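You operate a simulated robot arm through the tools that you are given. There is no shell and no other tool. Be economical: measure what you need, move in short steps, check, and stop when the job is done.

You are at the controls of a simulated two-armed robot. One attempt, no reset.

Task
On the far end of the grey table, fold the blue cloth in half, so that its two long edges meet.
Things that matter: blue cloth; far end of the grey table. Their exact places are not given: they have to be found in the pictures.

It is judged by the outcome, as a careful person would: the job done as asked, and still so three seconds after it is handed in. It fails if anything else is knocked over, pushed out of place, dropped, spilled or broken. Flat cloth is picked up by pressing the open fingertips on it (5 to 10 N) and closing them slowly along it; thin cloth reads only 2 to 8 mm in the jaws.

Robot
Two 7-joint arms with two-finger parallel grippers on one trunk, on a base that drives. Base frame: it is fixed to the floor where the robot stands at the start and does not move with it; the origin is under the middle of the robot, x ahead of it, y to its left, z up; the surface under the hand at the start is at about z = 0.75. Units: m, degrees, N and s.
The left shoulder is at the start at [0.07, 0.163, 1.045], the right one opposite. With the tool pointing down near the work surface each hand reaches from about 0.4 to 0.88 m from the robot's upright axis, wherever it stands, measured 20 degrees to its own side. Places, roughly: far end of the grey table [0.7, 0, 0.8]. Payload 3.43 kg a hand.
Tool frame (each hand has its own): the origin (TCP) lies between the finger pads and is the grasp point; the fingertips stand 0.034 m ahead of it; z points along the fingers, y is the line along which they close. The gripper opens to 0.128 m. The fingers are 0.024 m wide and 0.012 m thick; the gripper's body (0.048 by 0.13 m) begins 0.096 m behind the TCP.
Orientation is told as [roll, pitch, yaw] about the base's x, y, z axes, in that order, counted from this pose: with the fingers straight down and closing along the base's y, the tool's x points along the base's -x, its y along +y and its z along -z.

Tools
- The arms move only by the tool step_arm. It takes "left_commands", "right_commands" or both (then of equal length, played together; a hand with none holds still); each is one flat list of numbers, 7 for each row, row after row: the shift along the base's x, y, z in m, then the turn, a rotation vector about the base's x, y, z in degrees, then the gripper command, from -1 (shut) to 1 (fully open), values between in proportion. In form: [dx, dy, dz, ax, ay, az, hand, dx, dy, dz, ax, ay, az, hand, ...]. A call has 1 to 12 rows; each row shifts and turns the commanded pose from where the row before left it. Each row takes 0.2 s and may step no farther than 0.05 m and 8.6 degrees from the row before; otherwise, or with a gripper value out of range, the whole call is refused. A pose out of reach is approached as far as the arm can. The call stops where the force on the tool passes 40 N (or 10 N more than at its start, if that is more) or the arm is blocked; 0.2 s more then pass. The fingers move at their own pace (about 0.153 m/s each) and stop on an object; they squeeze with about 29 N. The grip force told is the motor's: it shows also when the fingers shut on nothing. Time passes only in rows, and 0.2 s behind the last, so rows that do not move let the fingers close. It gives the time, the measured TCP pose, the force on the tool (base axes), the opening and the grip force at its end, in the units of the frame above (readings bear some noise), with the torque about the TCP (base axes, N m) and any sound that the robot's microphone picked up.
- Cameras (640 x 400 px; columns grow to the right, rows downward): "scene" is now at [0.1293, 0.0062, 1.2564]; the picture's right is [0.07, -1.00, -0.00], its down [-0.72, -0.05, -0.69] and it looks along [0.69, 0.05, -0.73] (base axes); focal length 268 px, centre (320, 200). "left" rides on the left gripper at [0.076, 0.011, -0.16] in its tool frame; the picture's right is [-0.15, 0.99, 0.00], its down [-0.88, -0.13, -0.46] and it looks along [-0.45, -0.07, 0.89] (tool axes); focal length 234 px, centre (320, 200). "right" rides on the right gripper at [0.076, -0.011, -0.16] in its tool frame; the picture's right is [0.15, 0.99, 0.00], its down [-0.88, 0.13, -0.46] and it looks along [-0.45, 0.07, 0.89] (tool axes); focal length 234 px, centre (320, 200).
- snapshot(camera): a new picture of that camera. The clock stands still meanwhile.
- raise_lower(by): slides the trunk up (or, below 0, down) by that many m; the arms and the scene camera ride with it, the base frame stays. It gives what a move gives, with no picture.
- base_move(legs): drives the robot by 1 to 6 legs, each [ahead, left, turn to the left] in m, m and degrees, along the robot's own axes; the way and the turn of a leg run together, so that a leg with both is an arc; at most 1.5 m and 180 degrees a leg. The arms and the cameras ride along, it lands a little off, and it stops where it bumps. It gives what a move gives.
- pan_tilt(pan, tilt): turns the head with the scene camera to pan (to the left, within 86 degrees either way) and tilt (down, from -29 to 69), counted from straight ahead of the robot. It gives what a move gives.
- pixel_to_xyz(camera, pixels): for up to 12 pixels [column, row] of the newest picture of that camera ("zoom" is the newest enlarged one), the place [x, y, z] in the base frame of the surface seen there, good to about 0.003 m. The clock stands still meanwhile.
- inspect(camera, box): a new picture of the part [left, top, right, bottom] of that camera's present view, enlarged. The clock stands still meanwhile.
- close_job(): hands the job in; it is judged then, once.

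Go step by step. Measure first, check grasps and placings, and put right what went wrong. The budget is 80 turns and 62 pictures, counting those below and the enlarged ones. Unless the task says otherwise, let go and move clear before handing in, and close with one line.

The tools are called as a command line: name --argument value ..., lists and objects as JSON in quotes. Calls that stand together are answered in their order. step_arm: Moves the arms, as the interface text tells. Its arguments: {"type":"object","properties":{"left_commands":{"type":"array"},"right_commands":{"type":"array"}},"required":[]} The other tools are called the same way: raise_lower (by) slides the trunk up or down; base_move (legs) drives the base; pan_tilt (pan, tilt) turns the head that bears the scene camera; snapshot (camera) takes a picture; pixel_to_xyz (camera, pixels) gives the place of the surface under pixels of a picture; inspect (camera, box) takes an enlarged picture of a part of a camera's view; close_job () hands the job in.

At the start:

```text
clock: 0.0
left_tool_pos: [0.5101, 0.1142, 0.9193]
left_orientation: [0.0, 0.0, 0.1]
left_contact_force: [-0.3, -0.2, -0.8]
left_wrist_torque: [0.02, -0.04, 0.01]
left_finger_gap: 0.1277
left_grip_force: 0.1
right_tool_pos: [0.4492, -0.2645, 0.9936]
right_orientation: [0.0, 0.0, 0.1]
right_contact_force: [0.2, -0.6, -0.5]
right_wrist_torque: [0.05, -0.03, 0.02]
right_finger_gap: 0.128
right_grip_force: 0.0
trunk travel left (down, up): [-0.525, 0.415]
robot x, y, heading: [0.0023, -0.0006, 0.1]
head pan, tilt: [4.1, 46.5]
```

scene: 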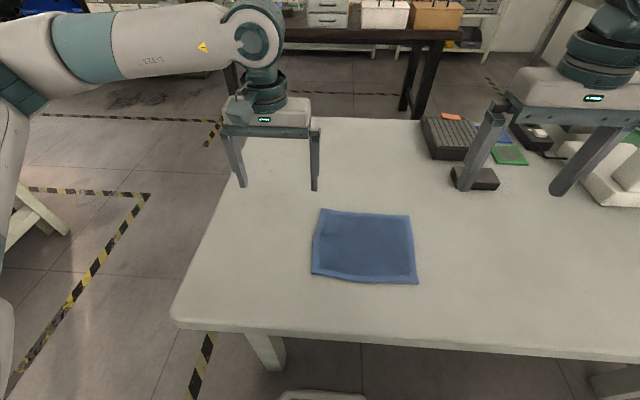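
right: 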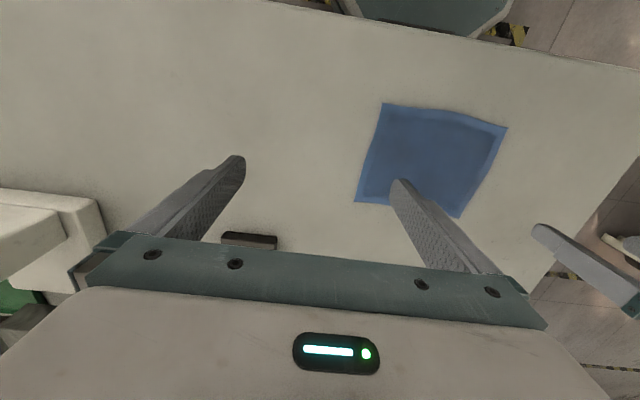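
left: 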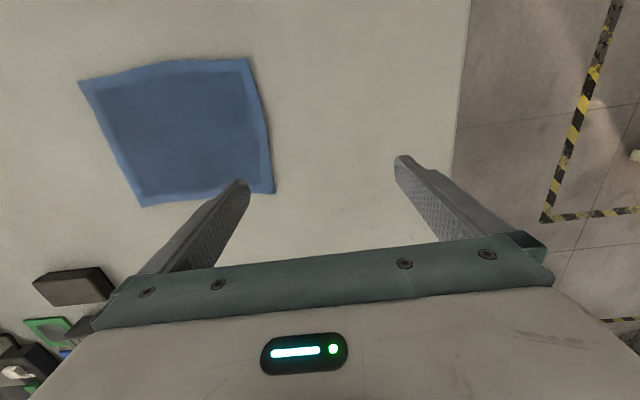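

The blue cloth appears in the scene picture with corners near (320,209), (409,215), (418,283) and (312,273). I'll measure those and some table points.

pixel_to_xyz --camera "scene" --pixels '[[321, 210], [408, 216], [417, 282], [313, 272], [365, 245], [365, 213], [412, 250], [362, 280], [317, 240], [280, 250], [470, 250], [365, 150]]'

inspect --camera "scene" --box '[280, 180, 450, 300]'

```text
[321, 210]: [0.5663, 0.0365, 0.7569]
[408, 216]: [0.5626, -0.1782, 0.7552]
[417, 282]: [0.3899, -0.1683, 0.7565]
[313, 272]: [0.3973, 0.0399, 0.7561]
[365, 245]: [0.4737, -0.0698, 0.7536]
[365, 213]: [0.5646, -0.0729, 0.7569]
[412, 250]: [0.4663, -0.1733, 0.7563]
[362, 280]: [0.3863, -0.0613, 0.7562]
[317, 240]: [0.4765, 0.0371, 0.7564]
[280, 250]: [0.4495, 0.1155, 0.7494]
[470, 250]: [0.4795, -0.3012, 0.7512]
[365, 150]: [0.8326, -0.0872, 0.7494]
```

```text
3.33 times, centred on (365, 240) of scene
```

zoom: 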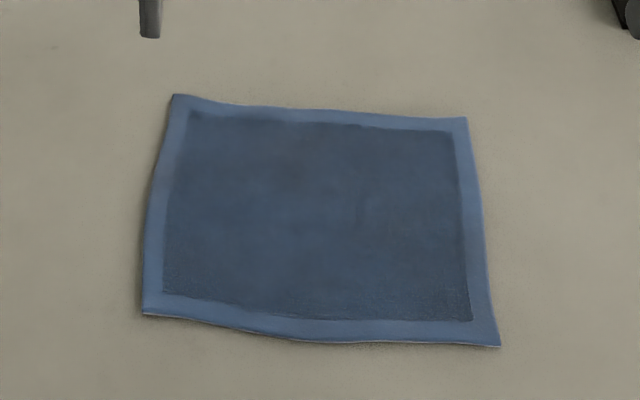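

The cloth is 0.21 m along y (its long edges) and 0.175 m along x, with the far long edge at x≈0.565 and the near one at x≈0.39. The table is at z≈0.75. I plan to pinch the far edge with both hands and fold it toward the near edge, so first I'll back the base up and centre it on the cloth.

base_move --legs '[[-0.2, -0.065, 0]]'

pan_tilt --pan 0 --tilt 42

snapshot --camera "scene"

```text
clock: 1.6
left_tool_pos: [0.3081, 0.0502, 0.9193]
left_orientation: [0.0, 0.1, 0.1]
left_contact_force: [-1.0, 0.3, 0.7]
left_wrist_torque: [0.01, -0.02, -0.02]
left_finger_gap: 0.128
left_grip_force: 0.1
right_tool_pos: [0.2486, -0.328, 0.9945]
right_orientation: [0.0, 0.1, 0.0]
right_contact_force: [0.0, -0.6, 1.0]
right_wrist_torque: [0.03, 0.01, 0.02]
right_finger_gap: 0.1281
right_grip_force: 0.0
trunk travel left (down, up): [-0.525, 0.415]
robot x, y, heading: [-0.1981, -0.0653, 0.2]
head pan, tilt: [4.1, 46.5]
```

```text
clock: 2.3
left_tool_pos: [0.3083, 0.0499, 0.9199]
left_orientation: [0.1, 0.0, 0.1]
left_contact_force: [1.0, 0.3, -0.1]
left_wrist_torque: [-0.03, 0.02, -0.01]
left_finger_gap: 0.1283
left_grip_force: 0.1
right_tool_pos: [0.2491, -0.3281, 0.9932]
right_orientation: [0.1, 0.1, 0.0]
right_contact_force: [0.2, -0.4, 0.9]
right_wrist_torque: [-0.02, 0.03, 0.0]
right_finger_gap: 0.1279
right_grip_force: 0.0
trunk travel left (down, up): [-0.525, 0.415]
robot x, y, heading: [-0.197, -0.0659, 0.3]
head pan, tilt: [0.0, 42.0]
```

```text
57 pictures are left
```

scene: 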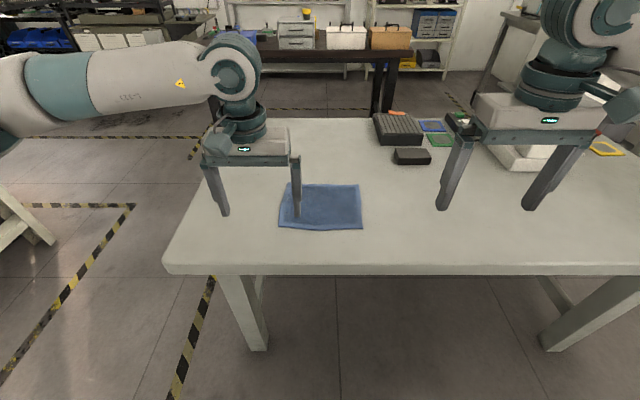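

The base moved back cleanly and both arms are clear. I'll bring both hands over the far edge with the fingers partly closed, to a gap of about 45 mm.

step_arm --left_commands '[0.0274, -0.0042, -0.0111, 0, 0, 0, -0.3, 0.0274, -0.0042, -0.0111, 0, 0, 0, -0.3, 0.0274, -0.0042, -0.0111, 0, 0, 0, -0.3, 0.0274, -0.0042, -0.0111, 0, 0, 0, -0.3, 0.0274, -0.0042, -0.0111, 0, 0, 0, -0.3, 0.0274, -0.0042, -0.0111, 0, 0, 0, -0.3, 0.0274, -0.0042, -0.0111, 0, 0, 0, -0.3, 0.0274, -0.0042, -0.0111, 0, 0, 0, -0.3, 0.0274, -0.0042, -0.0111, 0, 0, 0, -0.3, 0, 0, 0, 0, 0, 0, -0.3]' --right_commands '[0.034, 0.0196, -0.0192, 0, 0, 0, -0.3, 0.034, 0.0196, -0.0192, 0, 0, 0, -0.3, 0.034, 0.0196, -0.0192, 0, 0, 0, -0.3, 0.034, 0.0196, -0.0192, 0, 0, 0, -0.3, 0.034, 0.0196, -0.0192, 0, 0, 0, -0.3, 0.034, 0.0196, -0.0192, 0, 0, 0, -0.3, 0.034, 0.0196, -0.0192, 0, 0, 0, -0.3, 0.034, 0.0196, -0.0192, 0, 0, 0, -0.3, 0.034, 0.0196, -0.0192, 0, 0, 0, -0.3, 0, 0, 0, 0, 0, 0, -0.3]'

inspect --camera "scene" --box '[220, 110, 460, 260]'

snapshot --camera "left"

snapshot --camera "right"

```text
clock: 4.5
left_tool_pos: [0.5544, 0.0121, 0.8199]
left_orientation: [-0.1, 0.0, 0.1]
left_contact_force: [0.2, -0.1, 0.4]
left_wrist_torque: [-0.01, 0.0, -0.02]
left_finger_gap: 0.0446
left_grip_force: 0.0
right_tool_pos: [0.5567, -0.153, 0.82]
right_orientation: [0.1, -0.1, 0.2]
right_contact_force: [-0.6, 0.3, 0.4]
right_wrist_torque: [-0.05, 0.02, 0.0]
right_finger_gap: 0.0447
right_grip_force: 0.3
trunk travel left (down, up): [-0.525, 0.415]
robot x, y, heading: [-0.1993, -0.0656, -0.0]
head pan, tilt: [0.0, 42.0]
```

```text
2.67 times, centred on (340, 185) of scene
```

zoom: 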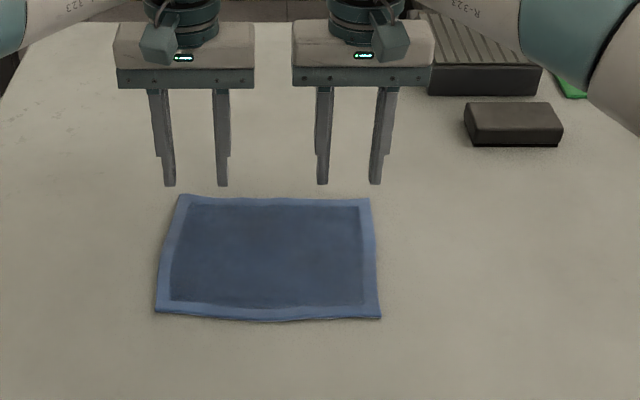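

```text
55 pictures are left
```

left: 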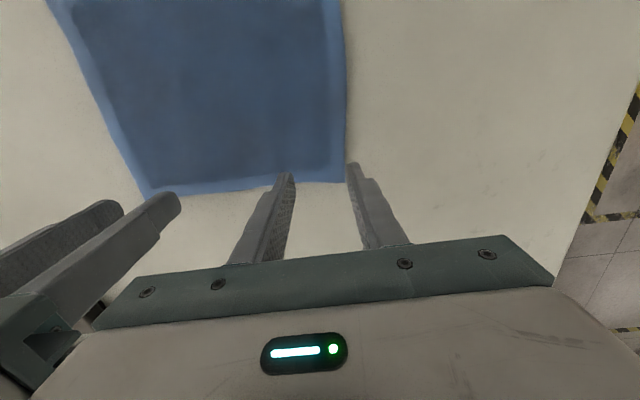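

```text
54 pictures are left
```

right: 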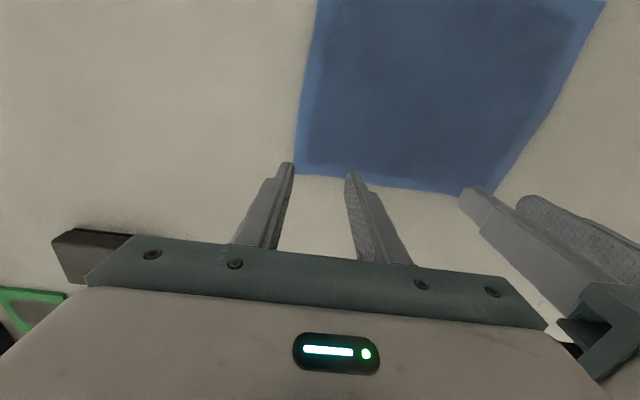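

Both hands hover near the far edge, with their tips beyond it in the view because of height. I'll measure the edge exactly from the zoom picture before descending.

pixel_to_xyz --camera "zoom" --pixels '[[183, 197], [210, 200], [250, 200], [300, 200], [340, 201], [367, 201], [378, 316], [330, 318], [260, 319], [200, 315], [158, 309]]'

pixel_to_xyz --camera "left" --pixels '[[343, 178], [320, 182], [250, 187], [150, 190]]'

pixel_to_xyz --camera "right" --pixels '[[299, 170], [325, 174], [400, 182]]'

```text
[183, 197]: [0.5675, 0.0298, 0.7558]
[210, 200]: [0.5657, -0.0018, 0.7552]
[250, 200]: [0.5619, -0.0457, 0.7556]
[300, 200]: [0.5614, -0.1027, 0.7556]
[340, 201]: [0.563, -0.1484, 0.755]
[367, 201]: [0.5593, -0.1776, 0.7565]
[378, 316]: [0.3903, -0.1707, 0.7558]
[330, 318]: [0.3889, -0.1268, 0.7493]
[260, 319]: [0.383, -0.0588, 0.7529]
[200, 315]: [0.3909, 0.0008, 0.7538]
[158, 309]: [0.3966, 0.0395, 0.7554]
```

```text
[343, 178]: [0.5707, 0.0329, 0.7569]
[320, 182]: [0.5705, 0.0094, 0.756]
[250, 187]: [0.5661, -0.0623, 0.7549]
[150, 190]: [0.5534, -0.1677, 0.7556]
```

```text
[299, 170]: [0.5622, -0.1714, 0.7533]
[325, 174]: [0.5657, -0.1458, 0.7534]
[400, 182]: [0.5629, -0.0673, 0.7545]
```

The far edge is at x≈0.566–0.570, running from y 0.034 to -0.176. I'll adjust the hands slightly inward, narrow the gap to 35 mm, and go down to just above contact.

step_arm --left_commands '[0.003, -0.006, 0, 0, 0, 0, -0.45, 0, 0, -0.013, 0, 0, 0, -0.45, 0, 0, -0.012, 0, 0, 0, -0.45, 0, 0, -0.004, 0, 0, 0, -0.45]' --right_commands '[-0.001, 0.004, 0, 0, 0, 0, -0.45, 0, 0, -0.013, 0, 0, 0, -0.45, 0, 0, -0.012, 0, 0, 0, -0.45, 0, 0, -0.004, 0, 0, 0, -0.45]'

```text
clock: 5.5
left_tool_pos: [0.5586, 0.006, 0.7917]
left_orientation: [0.0, 0.0, 0.1]
left_contact_force: [-0.1, -0.3, 1.1]
left_wrist_torque: [0.02, 0.0, 0.02]
left_finger_gap: 0.0353
left_grip_force: 0.1
right_tool_pos: [0.5557, -0.1478, 0.7916]
right_orientation: [0.1, 0.0, 0.0]
right_contact_force: [0.4, -0.3, -0.5]
right_wrist_torque: [0.0, 0.01, -0.01]
right_finger_gap: 0.0352
right_grip_force: 0.1
trunk travel left (down, up): [-0.525, 0.415]
robot x, y, heading: [-0.1963, -0.063, 0.1]
head pan, tilt: [0.0, 42.0]
```

There's no contact yet, with the tips at about z 0.7577. I'll go down in 2 mm steps.

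step_arm --left_commands '[0, 0, -0.002, 0, 0, 0, -0.45, 0, 0, -0.002, 0, 0, 0, -0.45]' --right_commands '[0, 0, -0.002, 0, 0, 0, -0.45, 0, 0, -0.002, 0, 0, 0, -0.45]'

```text
clock: 6.1
left_tool_pos: [0.5583, 0.0053, 0.7879]
left_orientation: [0.0, -0.1, 0.1]
left_contact_force: [0.2, -0.1, 5.4]
left_wrist_torque: [-0.03, -0.04, 0.02]
left_finger_gap: 0.035
left_grip_force: 0.2
right_tool_pos: [0.5539, -0.1471, 0.7883]
right_orientation: [-0.1, 0.0, 0.0]
right_contact_force: [0.3, 0.3, 0.6]
right_wrist_torque: [-0.03, 0.0, 0.0]
right_finger_gap: 0.0352
right_grip_force: 0.2
trunk travel left (down, up): [-0.525, 0.415]
robot x, y, heading: [-0.2009, -0.0649, 0.1]
head pan, tilt: [0.0, 42.0]
```

The left hand presses at 5.4 N and the right is about to touch. I'll lower both a little more.

step_arm --left_commands '[0, 0, -0.0005, 0, 0, 0, -0.45, 0, 0, 0, 0, 0, 0, -0.45]' --right_commands '[0, 0, -0.001, 0, 0, 0, -0.45, 0, 0, -0.001, 0, 0, 0, -0.45]'

```text
clock: 6.7
left_tool_pos: [0.5577, 0.0057, 0.7874]
left_orientation: [0.0, -0.2, 0.2]
left_contact_force: [1.7, -0.3, 8.4]
left_wrist_torque: [-0.01, -0.05, 0.02]
left_finger_gap: 0.0347
left_grip_force: 0.0
right_tool_pos: [0.5541, -0.1482, 0.788]
right_orientation: [0.1, 0.0, 0.0]
right_contact_force: [1.1, 1.3, 5.4]
right_wrist_torque: [0.05, -0.02, 0.0]
right_finger_gap: 0.0351
right_grip_force: 0.1
trunk travel left (down, up): [-0.525, 0.415]
robot x, y, heading: [-0.2042, -0.0655, 0.3]
head pan, tilt: [0.0, 42.0]
```

Both hands now press in the 5–10 N range. I'll close the fingers slowly along the cloth.

step_arm --left_commands '[0, 0, 0, 0, 0, 0, -0.52, 0, 0, 0, 0, 0, 0, -0.59, 0, 0, 0, 0, 0, 0, -0.66, 0, 0, 0, 0, 0, 0, -0.73, 0, 0, 0, 0, 0, 0, -0.8, 0, 0, 0, 0, 0, 0, -0.87, 0, 0, 0, 0, 0, 0, -0.94, 0, 0, 0, 0, 0, 0, -1, 0, 0, 0, 0, 0, 0, -1, 0, 0, 0, 0, 0, 0, -1]' --right_commands '[0, 0, -0.0005, 0, 0, 0, -0.52, 0, 0, 0, 0, 0, 0, -0.59, 0, 0, 0, 0, 0, 0, -0.66, 0, 0, 0, 0, 0, 0, -0.73, 0, 0, 0, 0, 0, 0, -0.8, 0, 0, 0, 0, 0, 0, -0.87, 0, 0, 0, 0, 0, 0, -0.94, 0, 0, 0, 0, 0, 0, -1, 0, 0, 0, 0, 0, 0, -1, 0, 0, 0, 0, 0, 0, -1]'

inspect --camera "scene" --box '[240, 150, 400, 250]'

```text
clock: 8.9
left_tool_pos: [0.5573, 0.0051, 0.7881]
left_orientation: [-0.1, -0.2, 0.1]
left_contact_force: [-0.1, -10.9, 7.5]
left_wrist_torque: [-0.34, 0.04, 0.05]
left_finger_gap: 0.0035
left_grip_force: 29.3
right_tool_pos: [0.5537, -0.147, 0.7868]
right_orientation: [0.1, -0.1, 0.2]
right_contact_force: [0.9, 11.2, 6.8]
right_wrist_torque: [0.38, 0.0, 0.01]
right_finger_gap: 0.0037
right_grip_force: 29.5
trunk travel left (down, up): [-0.525, 0.415]
robot x, y, heading: [-0.1998, -0.0621, 0.2]
head pan, tilt: [0.0, 42.0]
```

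```text
4.00 times, centred on (320, 200) of scene
```

zoom: 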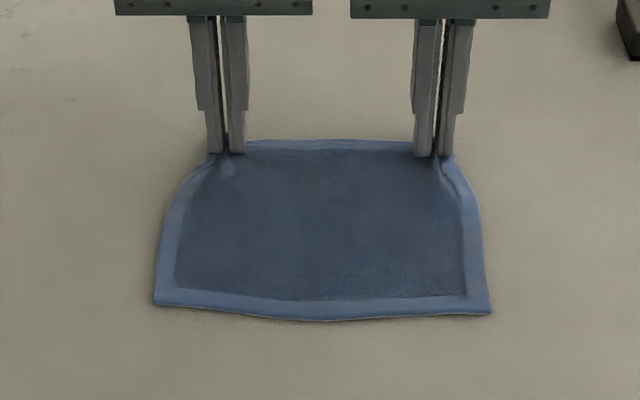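

Both pinches hold, with gaps of 3.5 mm and the corners drawn into the jaws. I'll relieve the 11 N tension between the hands and start lifting along an arc with a slow pitch.

step_arm --left_commands '[0, -0.002, 0.003, 0, 0, 0, -1, -0.0048, -0.001, 0.0185, 0, -4.58, 0, -1, -0.0098, 0, 0.0172, 0, -4.58, 0, -1, -0.0144, 0, 0.0145, 0, -4.58, 0, -1]' --right_commands '[0, 0.002, 0.003, 0, 0, 0, -1, -0.0048, 0.001, 0.0185, 0, -4.58, 0, -1, -0.0098, 0, 0.0172, 0, -4.58, 0, -1, -0.0144, 0, 0.0145, 0, -4.58, 0, -1]'

inspect --camera "scene" --box '[220, 130, 420, 255]'

pixel_to_xyz --camera "scene" --pixels '[[320, 262], [250, 262], [400, 262]]'

```text
clock: 9.9
left_tool_pos: [0.5278, 0.0039, 0.8398]
left_orientation: [0.0, -13.9, 0.1]
left_contact_force: [0.2, -3.8, -0.4]
left_wrist_torque: [-0.09, -0.05, 0.02]
left_finger_gap: 0.0037
left_grip_force: 28.8
right_tool_pos: [0.5251, -0.1458, 0.8388]
right_orientation: [0.0, -13.9, 0.0]
right_contact_force: [-1.3, 3.0, 0.1]
right_wrist_torque: [0.13, -0.03, 0.05]
right_finger_gap: 0.0034
right_grip_force: 29.1
trunk travel left (down, up): [-0.525, 0.415]
robot x, y, heading: [-0.1981, -0.0657, 0.2]
head pan, tilt: [0.0, 42.0]
```

```text
3.20 times, centred on (320, 192) of scene
```

zoom: 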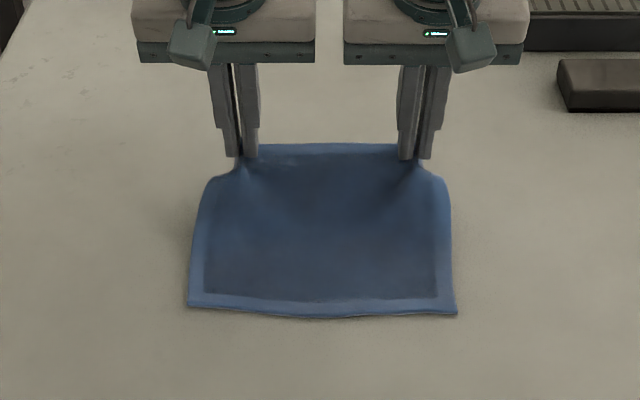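

```text
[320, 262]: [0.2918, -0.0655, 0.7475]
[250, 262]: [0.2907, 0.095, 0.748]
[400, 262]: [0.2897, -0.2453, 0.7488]
```

The lift is holding and the near part lies still. I'll continue the arc to about 135°.

step_arm --left_commands '[-0.0182, 0, 0.0109, 0, -4.58, 0, -1, -0.0207, 0, 0.0064, 0, -4.58, 0, -1, -0.0221, 0, 0.0016, 0, -4.58, 0, -1, -0.022, 0, -0.0036, 0, -4.58, 0, -1, -0.0205, 0, -0.0083, 0, -4.58, 0, -1, -0.0178, 0, -0.0128, 0, -4.58, 0, -1]' --right_commands '[-0.0182, 0, 0.0109, 0, -4.58, 0, -1, -0.0207, 0, 0.0064, 0, -4.58, 0, -1, -0.0221, 0, 0.0016, 0, -4.58, 0, -1, -0.022, 0, -0.0036, 0, -4.58, 0, -1, -0.0205, 0, -0.0083, 0, -4.58, 0, -1, -0.0178, 0, -0.0128, 0, -4.58, 0, -1]'

inspect --camera "scene" --box '[220, 150, 420, 275]'

snapshot --camera "left"

```text
clock: 11.3
left_tool_pos: [0.4085, 0.0022, 0.8321]
left_orientation: [-0.3, -41.3, 0.2]
left_contact_force: [-0.3, -2.0, -0.4]
left_wrist_torque: [-0.05, 0.02, 0.0]
left_finger_gap: 0.0036
left_grip_force: 28.8
right_tool_pos: [0.4034, -0.1441, 0.8336]
right_orientation: [0.1, -41.3, 0.0]
right_contact_force: [0.6, 1.4, -0.1]
right_wrist_torque: [0.03, 0.01, 0.08]
right_finger_gap: 0.0036
right_grip_force: 28.3
trunk travel left (down, up): [-0.525, 0.415]
robot x, y, heading: [-0.1984, -0.067, 0.2]
head pan, tilt: [0.0, 42.0]
```

```text
3.20 times, centred on (320, 212) of scene
```

zoom: 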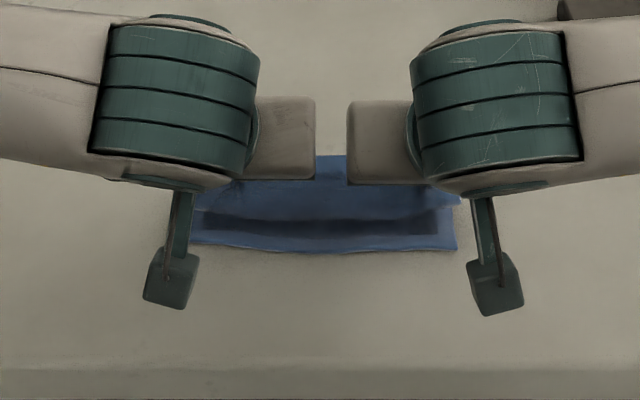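

```text
50 pictures are left
```

left: 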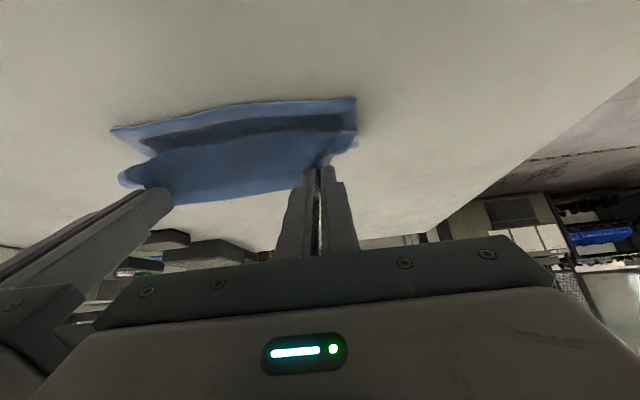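

The fold is forming, and the left camera shows the near edge around (115,129)–(355,98). I'll measure that edge before lowering.

pixel_to_xyz --camera "left" --pixels '[[354, 100], [330, 102], [250, 107], [200, 116], [150, 126], [116, 131], [150, 190], [310, 165]]'

```text
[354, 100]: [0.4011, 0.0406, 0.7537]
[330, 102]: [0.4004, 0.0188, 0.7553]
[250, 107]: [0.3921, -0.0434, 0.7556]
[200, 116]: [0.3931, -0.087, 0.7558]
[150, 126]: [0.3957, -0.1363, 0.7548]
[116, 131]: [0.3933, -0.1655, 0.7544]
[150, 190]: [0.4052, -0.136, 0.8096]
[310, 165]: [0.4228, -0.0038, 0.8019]
```

The near edge is at x≈0.400 on the left and 0.394 on the right. I'll lower the held edge onto it and stop just above contact.

step_arm --left_commands '[-0.012, 0, -0.0163, 0, -4.58, 0, -1, -0.008, 0, -0.0165, 0, -4.58, 0, -1, -0.004, 0, -0.012, 0, -4.58, 0, -1]' --right_commands '[-0.012, 0, -0.0163, 0, -4.58, 0, -1, -0.008, 0, -0.0165, 0, -4.58, 0, -1, -0.004, 0, -0.012, 0, -4.58, 0, -1]'

snapshot --camera "left"

snapshot --camera "right"

```text
clock: 12.1
left_tool_pos: [0.3852, 0.0016, 0.7891]
left_orientation: [-0.3, -55.2, 0.3]
left_contact_force: [1.7, -2.0, 1.8]
left_wrist_torque: [-0.03, -0.04, -0.04]
left_finger_gap: 0.0037
left_grip_force: 29.2
right_tool_pos: [0.3806, -0.1449, 0.7893]
right_orientation: [0.1, -55.1, 0.0]
right_contact_force: [0.6, 2.4, 1.5]
right_wrist_torque: [0.07, -0.03, 0.07]
right_finger_gap: 0.0036
right_grip_force: 29.0
trunk travel left (down, up): [-0.525, 0.415]
robot x, y, heading: [-0.1985, -0.063, 0.3]
head pan, tilt: [0.0, 42.0]
```

```text
49 pictures are left
```

left: 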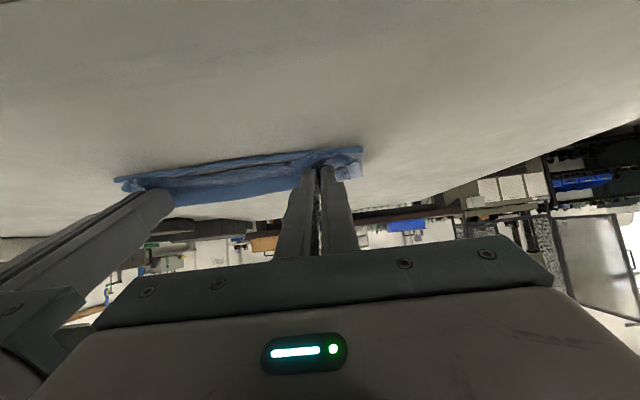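

```text
48 pictures are left
```

right: 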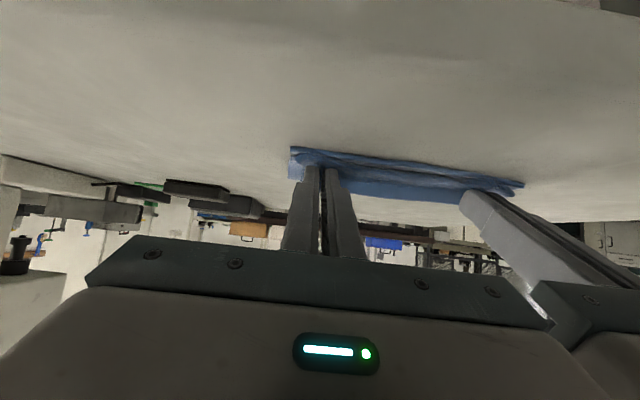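

The tips are almost on the cloth, with forces below 2 N. I'll take a closer look at how the edges align before releasing.

inspect --camera "left" --box '[100, 120, 400, 220]'

inspect --camera "right" --box '[260, 120, 560, 220]'

```text
2.13 times, centred on (250, 170) of left
```

zoom: 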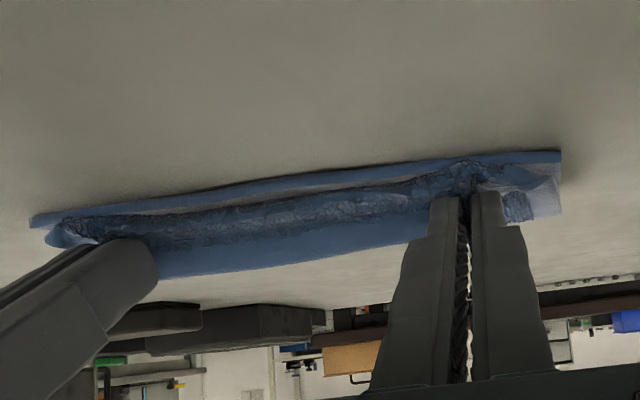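

```text
2.13 times, centred on (410, 170) of right
```

zoom: 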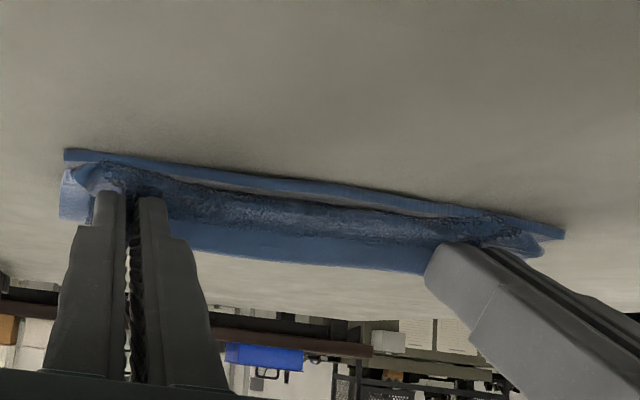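

The held hem stands upright and leans back (tool pitch 55°), so it might fall the wrong way when released. The camera housings are beyond the table edge (x≈0.21 against 0.28), so I'll pitch further about the grip point, to about 85°, so the hem leans outward.

step_arm --left_commands '[-0.0018, 0, -0.0029, 0, -7.5, 0, -1, -0.0014, 0, -0.0031, 0, -7.5, 0, -1, -0.0009, 0, -0.0033, 0, -7.5, 0, -1, -0.0005, 0, -0.0034, 0, -7.5, 0, -1]' --right_commands '[-0.0018, 0, -0.0029, 0, -7.5, 0, -1, -0.0014, 0, -0.0031, 0, -7.5, 0, -1, -0.0009, 0, -0.0033, 0, -7.5, 0, -1, -0.0005, 0, -0.0034, 0, -7.5, 0, -1]'

snapshot --camera "scene"

inspect --camera "left" --box '[100, 120, 400, 260]'

```text
clock: 12.6
left_tool_pos: [0.3823, -0.0027, 0.7901]
left_orientation: [-2.3, -63.6, 2.6]
left_contact_force: [-0.4, 3.3, 0.0]
left_wrist_torque: [-0.06, -0.02, -0.28]
left_finger_gap: 0.0038
left_grip_force: 29.3
right_tool_pos: [0.3761, -0.1319, 0.7912]
right_orientation: [5.2, -63.3, -4.9]
right_contact_force: [0.5, -3.3, 0.3]
right_wrist_torque: [0.05, 0.02, 0.31]
right_finger_gap: 0.0035
right_grip_force: 29.5
trunk travel left (down, up): [-0.525, 0.415]
robot x, y, heading: [-0.2008, -0.0671, 0.1]
head pan, tilt: [0.0, 42.0]
stopped in row 2 (left hand): the force on the tool passed its limit at 70 N (the readings are from after the stop); the commanded pose is now the measured one
```

```text
45 pictures are left
```

scene: 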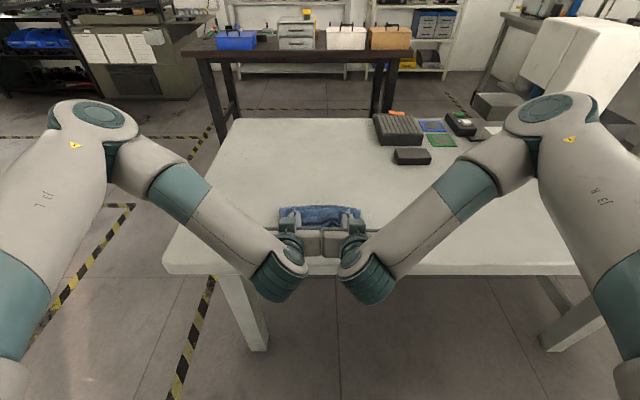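

```text
2.13 times, centred on (250, 190) of left
```

zoom: 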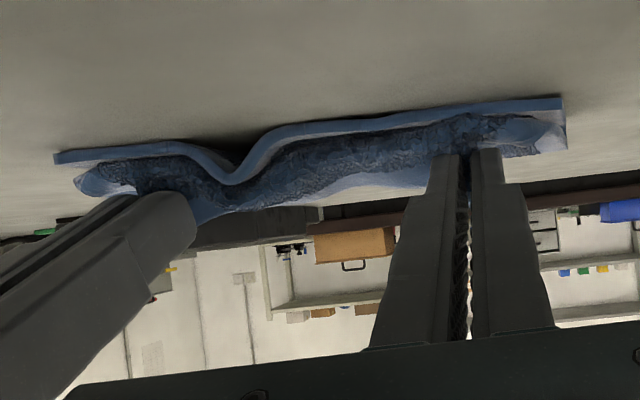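

The wrists got too close and pressed on each other, and the cloth buckled between the hands, but both grips still hold. I'll go back to the 55° pose with the proper spacing.

step_arm --left_commands '[0.001, 0.002, 0.001, 0.5, 4, -0.2, -1, 0.002, 0.003, 0.0, 0.5, 4.4, -0.3, -1, 0, 0, 0, 0, 0, 0, -1]' --right_commands '[0.002, -0.0065, 0.001, -1.2, 4, 0.1, -1, 0.0025, -0.0065, 0, -1.1, 4.2, 0.2, -1, 0, 0, 0, 0, 0, 0, -1]'

inspect --camera "left" --box '[100, 100, 400, 240]'

```text
clock: 13.4
left_tool_pos: [0.3859, 0.003, 0.7909]
left_orientation: [0.0, -55.3, -0.2]
left_contact_force: [-0.4, -1.0, 0.7]
left_wrist_torque: [-0.02, -0.04, -0.01]
left_finger_gap: 0.0032
left_grip_force: 28.9
right_tool_pos: [0.3819, -0.1435, 0.7937]
right_orientation: [0.0, -55.1, 0.0]
right_contact_force: [-0.2, 1.1, -0.1]
right_wrist_torque: [0.01, -0.01, 0.02]
right_finger_gap: 0.0037
right_grip_force: 28.5
trunk travel left (down, up): [-0.525, 0.415]
robot x, y, heading: [-0.2012, -0.0622, 0.2]
head pan, tilt: [0.0, 42.0]
```

```text
2.13 times, centred on (250, 170) of left
```

zoom: 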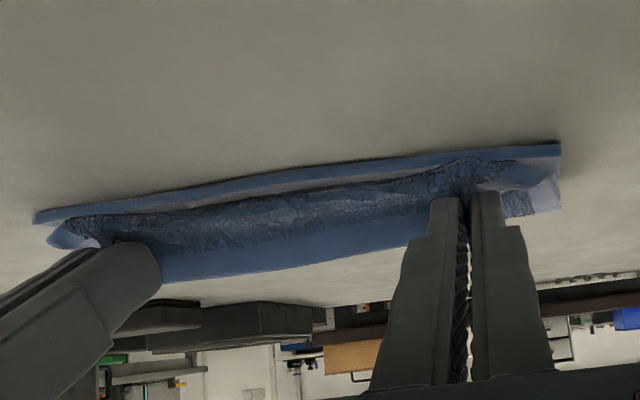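

The cloth is back in order. I'll lower both grips until they lightly press, then open slowly so the pinched hem spreads out again.

step_arm --left_commands '[-0.001, 0, -0.003, 0, 0, 0, -1, -0.001, 0, -0.003, 0, 0, 0, -1, 0, 0, 0, 0, 0, 0, -0.85, 0, 0, 0, 0, 0, 0, -0.7, 0, 0, 0, 0, 0, 0, -0.6, 0, 0, 0, 0, 0, 0, -0.5, 0, 0, 0, 0, 0, 0, -0.5]' --right_commands '[-0.001, 0, -0.0045, 0, 0, 0, -1, -0.001, 0, -0.004, 0, 0, 0, -1, 0, 0, 0, 0, 0, 0, -0.85, 0, 0, 0, 0, 0, 0, -0.7, 0, 0, 0, 0, 0, 0, -0.6, 0, 0, 0, 0, 0, 0, -0.5, 0, 0, 0, 0, 0, 0, -0.5]'

inspect --camera "left" --box '[100, 100, 400, 240]'

```text
clock: 15.0
left_tool_pos: [0.3821, 0.0037, 0.7869]
left_orientation: [0.0, -55.4, 0.0]
left_contact_force: [0.4, -0.7, 6.2]
left_wrist_torque: [-0.02, -0.13, -0.01]
left_finger_gap: 0.0293
left_grip_force: 0.0
right_tool_pos: [0.3791, -0.143, 0.7871]
right_orientation: [0.0, -55.4, -0.1]
right_contact_force: [-0.9, 2.6, 9.6]
right_wrist_torque: [0.02, -0.23, 0.07]
right_finger_gap: 0.0281
right_grip_force: 0.0
trunk travel left (down, up): [-0.525, 0.415]
robot x, y, heading: [-0.1993, -0.0647, 0.1]
head pan, tilt: [0.0, 42.0]
```

```text
2.13 times, centred on (250, 170) of left
```

zoom: 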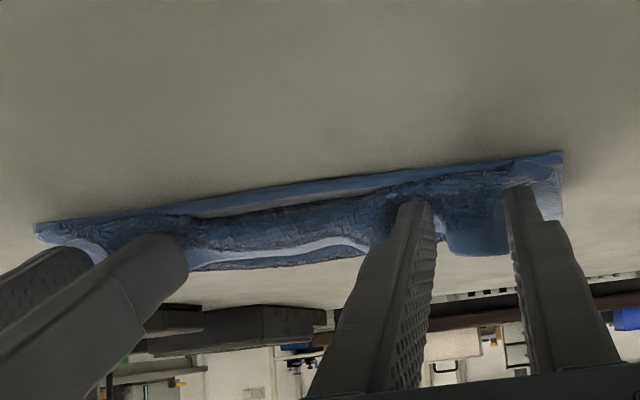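

The pinches have opened. I'll back both hands out along their fingers and up, then look at the cloth.

step_arm --left_commands '[-0.004, 0, 0.006, 0, 0, 0, -0.5, -0.02, 0, 0.02, 0, 0, 0, -0.5, -0.03, 0, 0.03, 0, 0, 0, -0.5, -0.02, 0.03, 0.03, 0, 8, 0, -0.5, 0, 0.04, 0.02, 0, 8, 0, -0.5, 0, 0.04, 0.01, 0, 8, 0, -0.5, 0, 0.04, 0.01, 0, 8, 0, -0.5, 0, 0.02, 0.01, 0, 8, 0, -0.5, 0, 0, 0, 0, 8, 0, -0.5, 0, 0, 0, 0, 7.4, 0, -0.5]' --right_commands '[-0.004, 0, 0.006, 0, 0, 0, -0.5, -0.02, 0, 0.02, 0, 0, 0, -0.5, -0.03, 0, 0.03, 0, 0, 0, -0.5, -0.02, -0.03, 0.03, 0, 8, 0, -0.5, 0, -0.04, 0.02, 0, 8, 0, -0.5, 0, -0.04, 0.01, 0, 8, 0, -0.5, 0, -0.04, 0.01, 0, 8, 0, -0.5, 0, -0.02, 0.01, 0, 8, 0, -0.5, 0, 0, 0, 0, 8, 0, -0.5, 0, 0, 0, 0, 7.4, 0, -0.5]'

inspect --camera "scene" --box '[240, 160, 400, 260]'

```text
clock: 17.2
left_tool_pos: [0.3201, 0.1693, 0.921]
left_orientation: [-0.1, 0.3, -0.2]
left_contact_force: [-0.3, -0.3, -0.9]
left_wrist_torque: [-0.03, 0.01, 0.01]
left_finger_gap: 0.0321
left_grip_force: 0.1
left hand out of reach, approached as far as the arm can: row 4
right_tool_pos: [0.3238, -0.3052, 0.921]
right_orientation: [0.0, 0.4, 0.2]
right_contact_force: [-0.2, 0.1, -0.2]
right_wrist_torque: [-0.02, 0.04, -0.01]
right_finger_gap: 0.0318
right_grip_force: 0.1
right hand out of reach, approached as far as the arm can: row 4
trunk travel left (down, up): [-0.525, 0.415]
robot x, y, heading: [-0.2008, -0.0674, 0.0]
head pan, tilt: [0.0, 42.0]
```

```text
4.00 times, centred on (320, 210) of scene
```

zoom: 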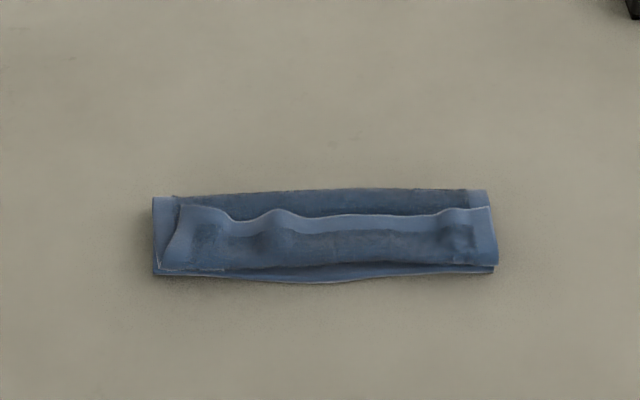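

As feared, the top hem has flopped back: its edge is at zoom row ~210 and its bend at row ~265. I'll measure these lines.

pixel_to_xyz --camera "zoom" --pixels '[[200, 212], [230, 220], [340, 220], [440, 215], [485, 212], [320, 193], [200, 268], [330, 264], [480, 262], [160, 273], [330, 282], [490, 270]]'

snapshot --camera "left"

```text
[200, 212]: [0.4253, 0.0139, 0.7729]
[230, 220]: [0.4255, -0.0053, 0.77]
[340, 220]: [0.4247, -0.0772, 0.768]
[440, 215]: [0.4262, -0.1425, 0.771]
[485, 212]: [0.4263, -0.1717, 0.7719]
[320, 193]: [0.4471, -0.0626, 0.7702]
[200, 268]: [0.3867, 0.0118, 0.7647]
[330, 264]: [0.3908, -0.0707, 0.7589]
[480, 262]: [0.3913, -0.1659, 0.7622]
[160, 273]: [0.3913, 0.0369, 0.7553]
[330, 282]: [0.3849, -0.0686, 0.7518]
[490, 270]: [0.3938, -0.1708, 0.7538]
```

```text
40 pictures are left
```

left: 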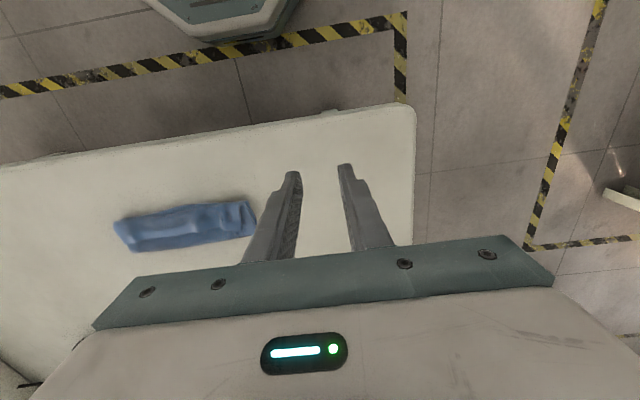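

The top hem is folded back about 37 mm (edge x≈0.425, bend x≈0.388), and the real fold is at x≈0.45. I'll regrip that hem, lay it back out and refold with a steeper final pitch. The 55° limit came from standing too close, so I'll first drive back 0.15 m.

base_move --legs '[[-0.15, 0, 0]]'

pan_tilt --pan 0 --tilt 36

step_arm --left_commands '[0.04, -0.027, -0.017, 0, 0, 0, -0.45, 0.04, -0.027, -0.017, 0, 0, 0, -0.45, 0.04, -0.027, -0.017, 0, 0, 0, -0.45, 0.04, -0.027, -0.017, 0, 0, 0, -0.45, 0.04, -0.027, -0.017, 0, 0, 0, -0.45, 0.04, -0.027, -0.017, 0, 0, 0, -0.45, 0, 0, 0, 0, 0, 0, -0.45]' --right_commands '[0.04, 0.026, -0.017, 0, 0, 0, -0.45, 0.04, 0.026, -0.017, 0, 0, 0, -0.45, 0.04, 0.026, -0.017, 0, 0, 0, -0.45, 0.04, 0.026, -0.017, 0, 0, 0, -0.45, 0.04, 0.026, -0.017, 0, 0, 0, -0.45, 0.04, 0.026, -0.017, 0, 0, 0, -0.45, 0, 0, 0, 0, 0, 0, -0.45]'

inspect --camera "scene" --box '[240, 140, 400, 240]'

```text
clock: 18.5
left_tool_pos: [0.1678, 0.1681, 0.9207]
left_orientation: [0.0, 0.0, -0.1]
left_contact_force: [-0.8, 0.4, 0.4]
left_wrist_torque: [-0.01, -0.06, 0.0]
left_finger_gap: 0.0319
left_grip_force: 0.1
right_tool_pos: [0.1727, -0.305, 0.9214]
right_orientation: [0.0, 0.2, -0.1]
right_contact_force: [-0.5, -1.0, -0.2]
right_wrist_torque: [-0.03, -0.02, -0.01]
right_finger_gap: 0.0321
right_grip_force: 0.1
trunk travel left (down, up): [-0.525, 0.415]
robot x, y, heading: [-0.3475, -0.0621, 0.2]
head pan, tilt: [0.0, 42.0]
```

```text
clock: 19.2
left_tool_pos: [0.1677, 0.168, 0.9215]
left_orientation: [-0.1, 0.1, -0.1]
left_contact_force: [-0.4, 0.2, 0.0]
left_wrist_torque: [-0.02, -0.02, -0.01]
left_finger_gap: 0.0321
left_grip_force: 0.0
right_tool_pos: [0.1741, -0.3052, 0.9197]
right_orientation: [0.0, 0.2, 0.1]
right_contact_force: [0.0, -0.1, -0.2]
right_wrist_torque: [-0.02, -0.04, 0.0]
right_finger_gap: 0.0322
right_grip_force: 0.1
trunk travel left (down, up): [-0.525, 0.415]
robot x, y, heading: [-0.3468, -0.0649, -0.1]
head pan, tilt: [0.0, 36.0]
```

```text
refused: row 1 steps farther than a row can; nothing moved
```

```text
4.00 times, centred on (320, 190) of scene
```

zoom: 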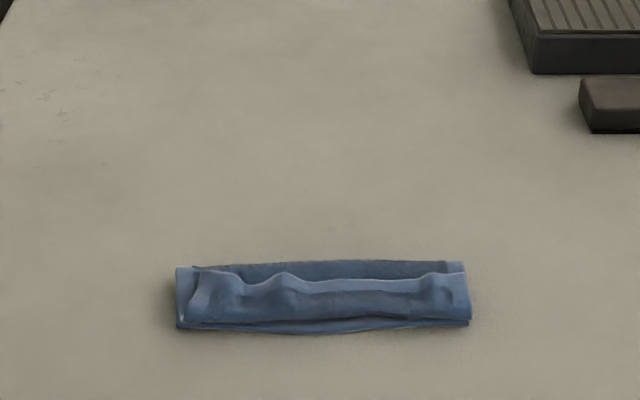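

The step rows were too long and nothing moved. I'll repeat with shorter rows.

step_arm --left_commands '[0.03125, -0.0206, -0.0126, 0, 0, 0, -0.45, 0.03125, -0.0206, -0.0126, 0, 0, 0, -0.45, 0.03125, -0.0206, -0.0126, 0, 0, 0, -0.45, 0.03125, -0.0206, -0.0126, 0, 0, 0, -0.45, 0.03125, -0.0206, -0.0126, 0, 0, 0, -0.45, 0.03125, -0.0206, -0.0126, 0, 0, 0, -0.45, 0.03125, -0.0206, -0.0126, 0, 0, 0, -0.45, 0.03125, -0.0206, -0.0126, 0, 0, 0, -0.45, 0, 0, 0, 0, 0, 0, -0.45]' --right_commands '[0.0305, 0.0196, -0.0125, 0, 0, 0, -0.45, 0.0305, 0.0196, -0.0125, 0, 0, 0, -0.45, 0.0305, 0.0196, -0.0125, 0, 0, 0, -0.45, 0.0305, 0.0196, -0.0125, 0, 0, 0, -0.45, 0.0305, 0.0196, -0.0125, 0, 0, 0, -0.45, 0.0305, 0.0196, -0.0125, 0, 0, 0, -0.45, 0.0305, 0.0196, -0.0125, 0, 0, 0, -0.45, 0.0305, 0.0196, -0.0125, 0, 0, 0, -0.45, 0, 0, 0, 0, 0, 0, -0.45]'

snapshot --camera "left"

snapshot --camera "right"

```text
clock: 21.2
left_tool_pos: [0.4182, 0.0035, 0.8223]
left_orientation: [0.0, 0.1, -0.1]
left_contact_force: [0.2, 0.5, 0.5]
left_wrist_torque: [0.03, -0.02, -0.02]
left_finger_gap: 0.0352
left_grip_force: 0.0
right_tool_pos: [0.4182, -0.1482, 0.8211]
right_orientation: [0.0, 0.1, 0.0]
right_contact_force: [-0.2, 0.2, -0.2]
right_wrist_torque: [-0.04, -0.06, 0.0]
right_finger_gap: 0.0352
right_grip_force: 0.1
trunk travel left (down, up): [-0.525, 0.415]
robot x, y, heading: [-0.3477, -0.0664, -0.2]
head pan, tilt: [0.0, 36.0]
```

```text
38 pictures are left
```

left: 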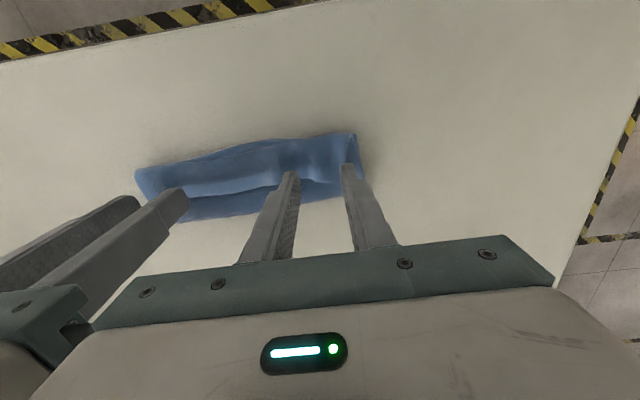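

```text
37 pictures are left
```

right: 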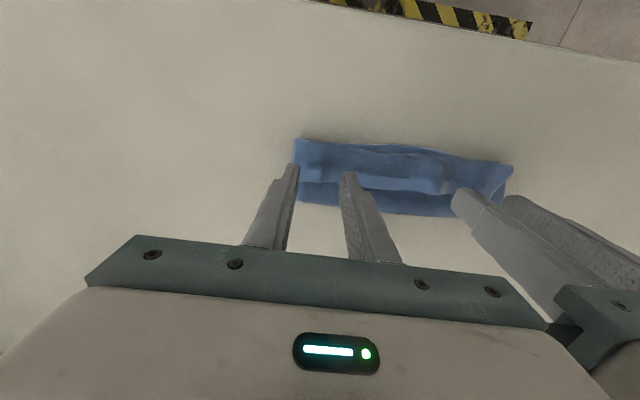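

The hands straddle the flopped hem. I'll lower gently until light contact.

step_arm --left_commands '[0, 0, -0.012, 0, 0, 0, -0.45, 0, 0, -0.01, 0, 0, 0, -0.45, 0, 0, -0.003, 0, 0, 0, -0.45]' --right_commands '[0, 0, -0.012, 0, 0, 0, -0.45, 0, 0, -0.009, 0, 0, 0, -0.45, 0, 0, -0.003, 0, 0, 0, -0.45]'

inspect --camera "left" --box '[120, 110, 400, 250]'

```text
clock: 22.0
left_tool_pos: [0.4194, 0.0039, 0.7954]
left_orientation: [0.0, 0.1, -0.1]
left_contact_force: [-0.1, -1.0, 1.8]
left_wrist_torque: [0.03, 0.0, 0.01]
left_finger_gap: 0.0352
left_grip_force: 0.0
right_tool_pos: [0.4175, -0.1487, 0.7971]
right_orientation: [-0.1, 0.2, 0.0]
right_contact_force: [0.8, 0.4, 1.8]
right_wrist_torque: [0.04, -0.02, 0.0]
right_finger_gap: 0.0353
right_grip_force: 0.0
trunk travel left (down, up): [-0.525, 0.415]
robot x, y, heading: [-0.3489, -0.066, 0.4]
head pan, tilt: [0.0, 36.0]
```

```text
2.29 times, centred on (260, 180) of left
```

zoom: 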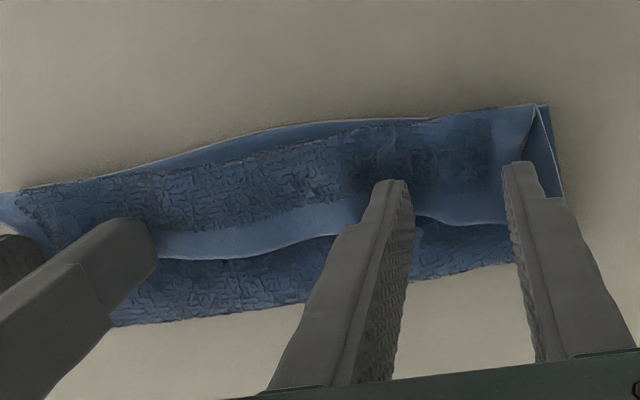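

The contact is light (1.8 N) on the raised hem. I'll press 1 mm more and close slowly.

step_arm --left_commands '[0, 0, -0.001, 0, 0, 0, -0.45, 0, 0, 0, 0, 0, 0, -0.52, 0, 0, 0, 0, 0, 0, -0.59, 0, 0, 0, 0, 0, 0, -0.66, 0, 0, 0, 0, 0, 0, -0.73, 0, 0, 0, 0, 0, 0, -0.8, 0, 0, 0, 0, 0, 0, -0.87, 0, 0, 0, 0, 0, 0, -0.94, 0, 0, 0, 0, 0, 0, -1, 0, 0, 0, 0, 0, 0, -1]' --right_commands '[0, 0, -0.0015, 0, 0, 0, -0.45, 0, 0, 0, 0, 0, 0, -0.52, 0, 0, 0, 0, 0, 0, -0.59, 0, 0, 0, 0, 0, 0, -0.66, 0, 0, 0, 0, 0, 0, -0.73, 0, 0, 0, 0, 0, 0, -0.8, 0, 0, 0, 0, 0, 0, -0.87, 0, 0, 0, 0, 0, 0, -0.94, 0, 0, 0, 0, 0, 0, -1, 0, 0, 0, 0, 0, 0, -1]'

inspect --camera "left" --box '[120, 110, 400, 250]'

inspect --camera "right" --box '[240, 110, 520, 250]'

```text
clock: 24.2
left_tool_pos: [0.4177, 0.0031, 0.7949]
left_orientation: [-0.1, 0.0, -0.1]
left_contact_force: [1.5, -5.9, 2.7]
left_wrist_torque: [-0.21, -0.01, 0.01]
left_finger_gap: 0.0043
left_grip_force: 28.9
right_tool_pos: [0.4167, -0.1476, 0.7956]
right_orientation: [0.0, 0.2, 0.0]
right_contact_force: [-1.3, 6.5, 1.9]
right_wrist_torque: [0.21, 0.01, -0.01]
right_finger_gap: 0.004
right_grip_force: 29.2
trunk travel left (down, up): [-0.525, 0.415]
robot x, y, heading: [-0.3504, -0.0622, 0.4]
head pan, tilt: [0.0, 36.0]
```

```text
2.29 times, centred on (260, 180) of left
```

zoom: 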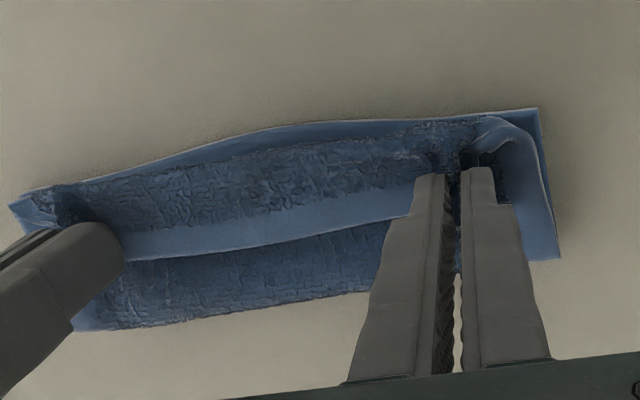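

```text
2.29 times, centred on (380, 180) of right
```

zoom: 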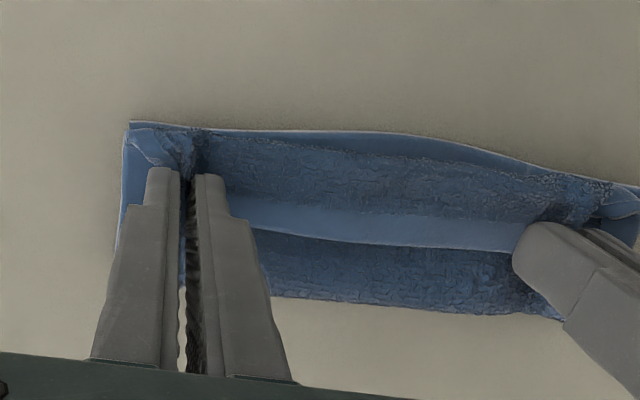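

Both hands hold only the flopped hem (gaps about 4 mm). I'll lift it and carry it back toward the far side so that the cloth opens out again.

step_arm --left_commands '[0.01, -0.001, 0.035, 0, 0, 0, -1, 0.025, 0, 0.03, 0, 0, 0, -1, 0.04, 0, 0, 0, 0, 0, -1, 0.04, 0, -0.02, 0, 0, 0, -1, 0.022, 0, -0.035, 0, 0, 0, -1, 0, 0, 0, 0, 0, 0, -1]' --right_commands '[0.01, 0.001, 0.035, 0, 0, 0, -1, 0.025, 0, 0.03, 0, 0, 0, -1, 0.04, 0, 0, 0, 0, 0, -1, 0.04, 0, -0.02, 0, 0, 0, -1, 0.022, 0, -0.035, 0, 0, 0, -1, 0, 0, 0, 0, 0, 0, -1]'

inspect --camera "scene" --box '[240, 120, 400, 220]'

snapshot --camera "left"

```text
clock: 24.9
left_tool_pos: [0.4599, -0.0015, 0.86]
left_orientation: [0.8, 0.2, -2.5]
left_contact_force: [1.3, 10.7, 0.5]
left_wrist_torque: [-1.54, 0.16, 0.31]
left_finger_gap: 0.0041
left_grip_force: 29.0
left hand out of reach, approached as far as the arm can: row 3
right_tool_pos: [0.4648, -0.1392, 0.8611]
right_orientation: [-1.2, -0.4, 3.4]
right_contact_force: [-1.3, -9.9, 0.7]
right_wrist_torque: [1.49, -0.13, -0.17]
right_finger_gap: 0.0041
right_grip_force: 29.0
right hand out of reach, approached as far as the arm can: row 3
trunk travel left (down, up): [-0.525, 0.415]
robot x, y, heading: [-0.3517, -0.0633, -0.2]
head pan, tilt: [0.0, 36.0]
stopped in row 3 (left hand): the force on the tool passed its limit at 102 N (the readings are from after the stop); the commanded pose is now the measured one
```

```text
4.00 times, centred on (320, 170) of scene
```

zoom: 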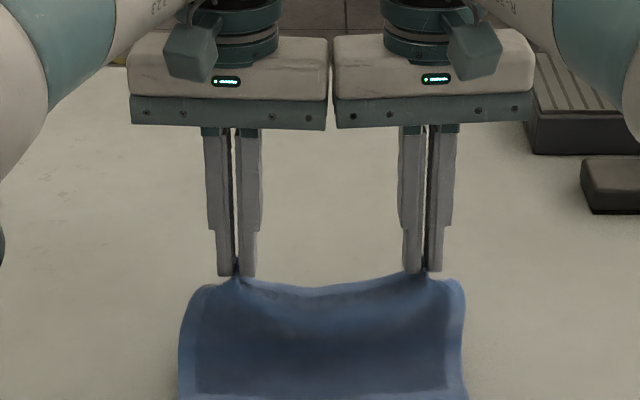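

```text
32 pictures are left
```

left: 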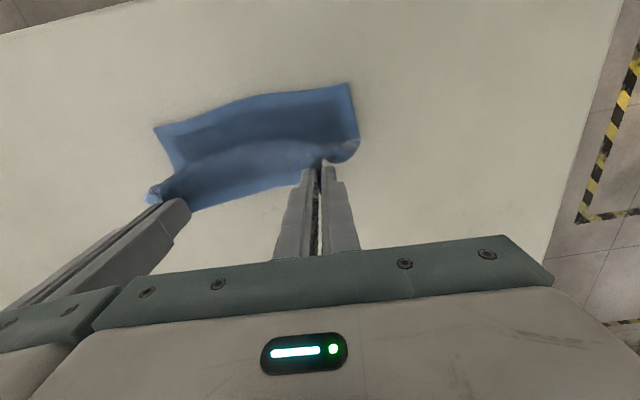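

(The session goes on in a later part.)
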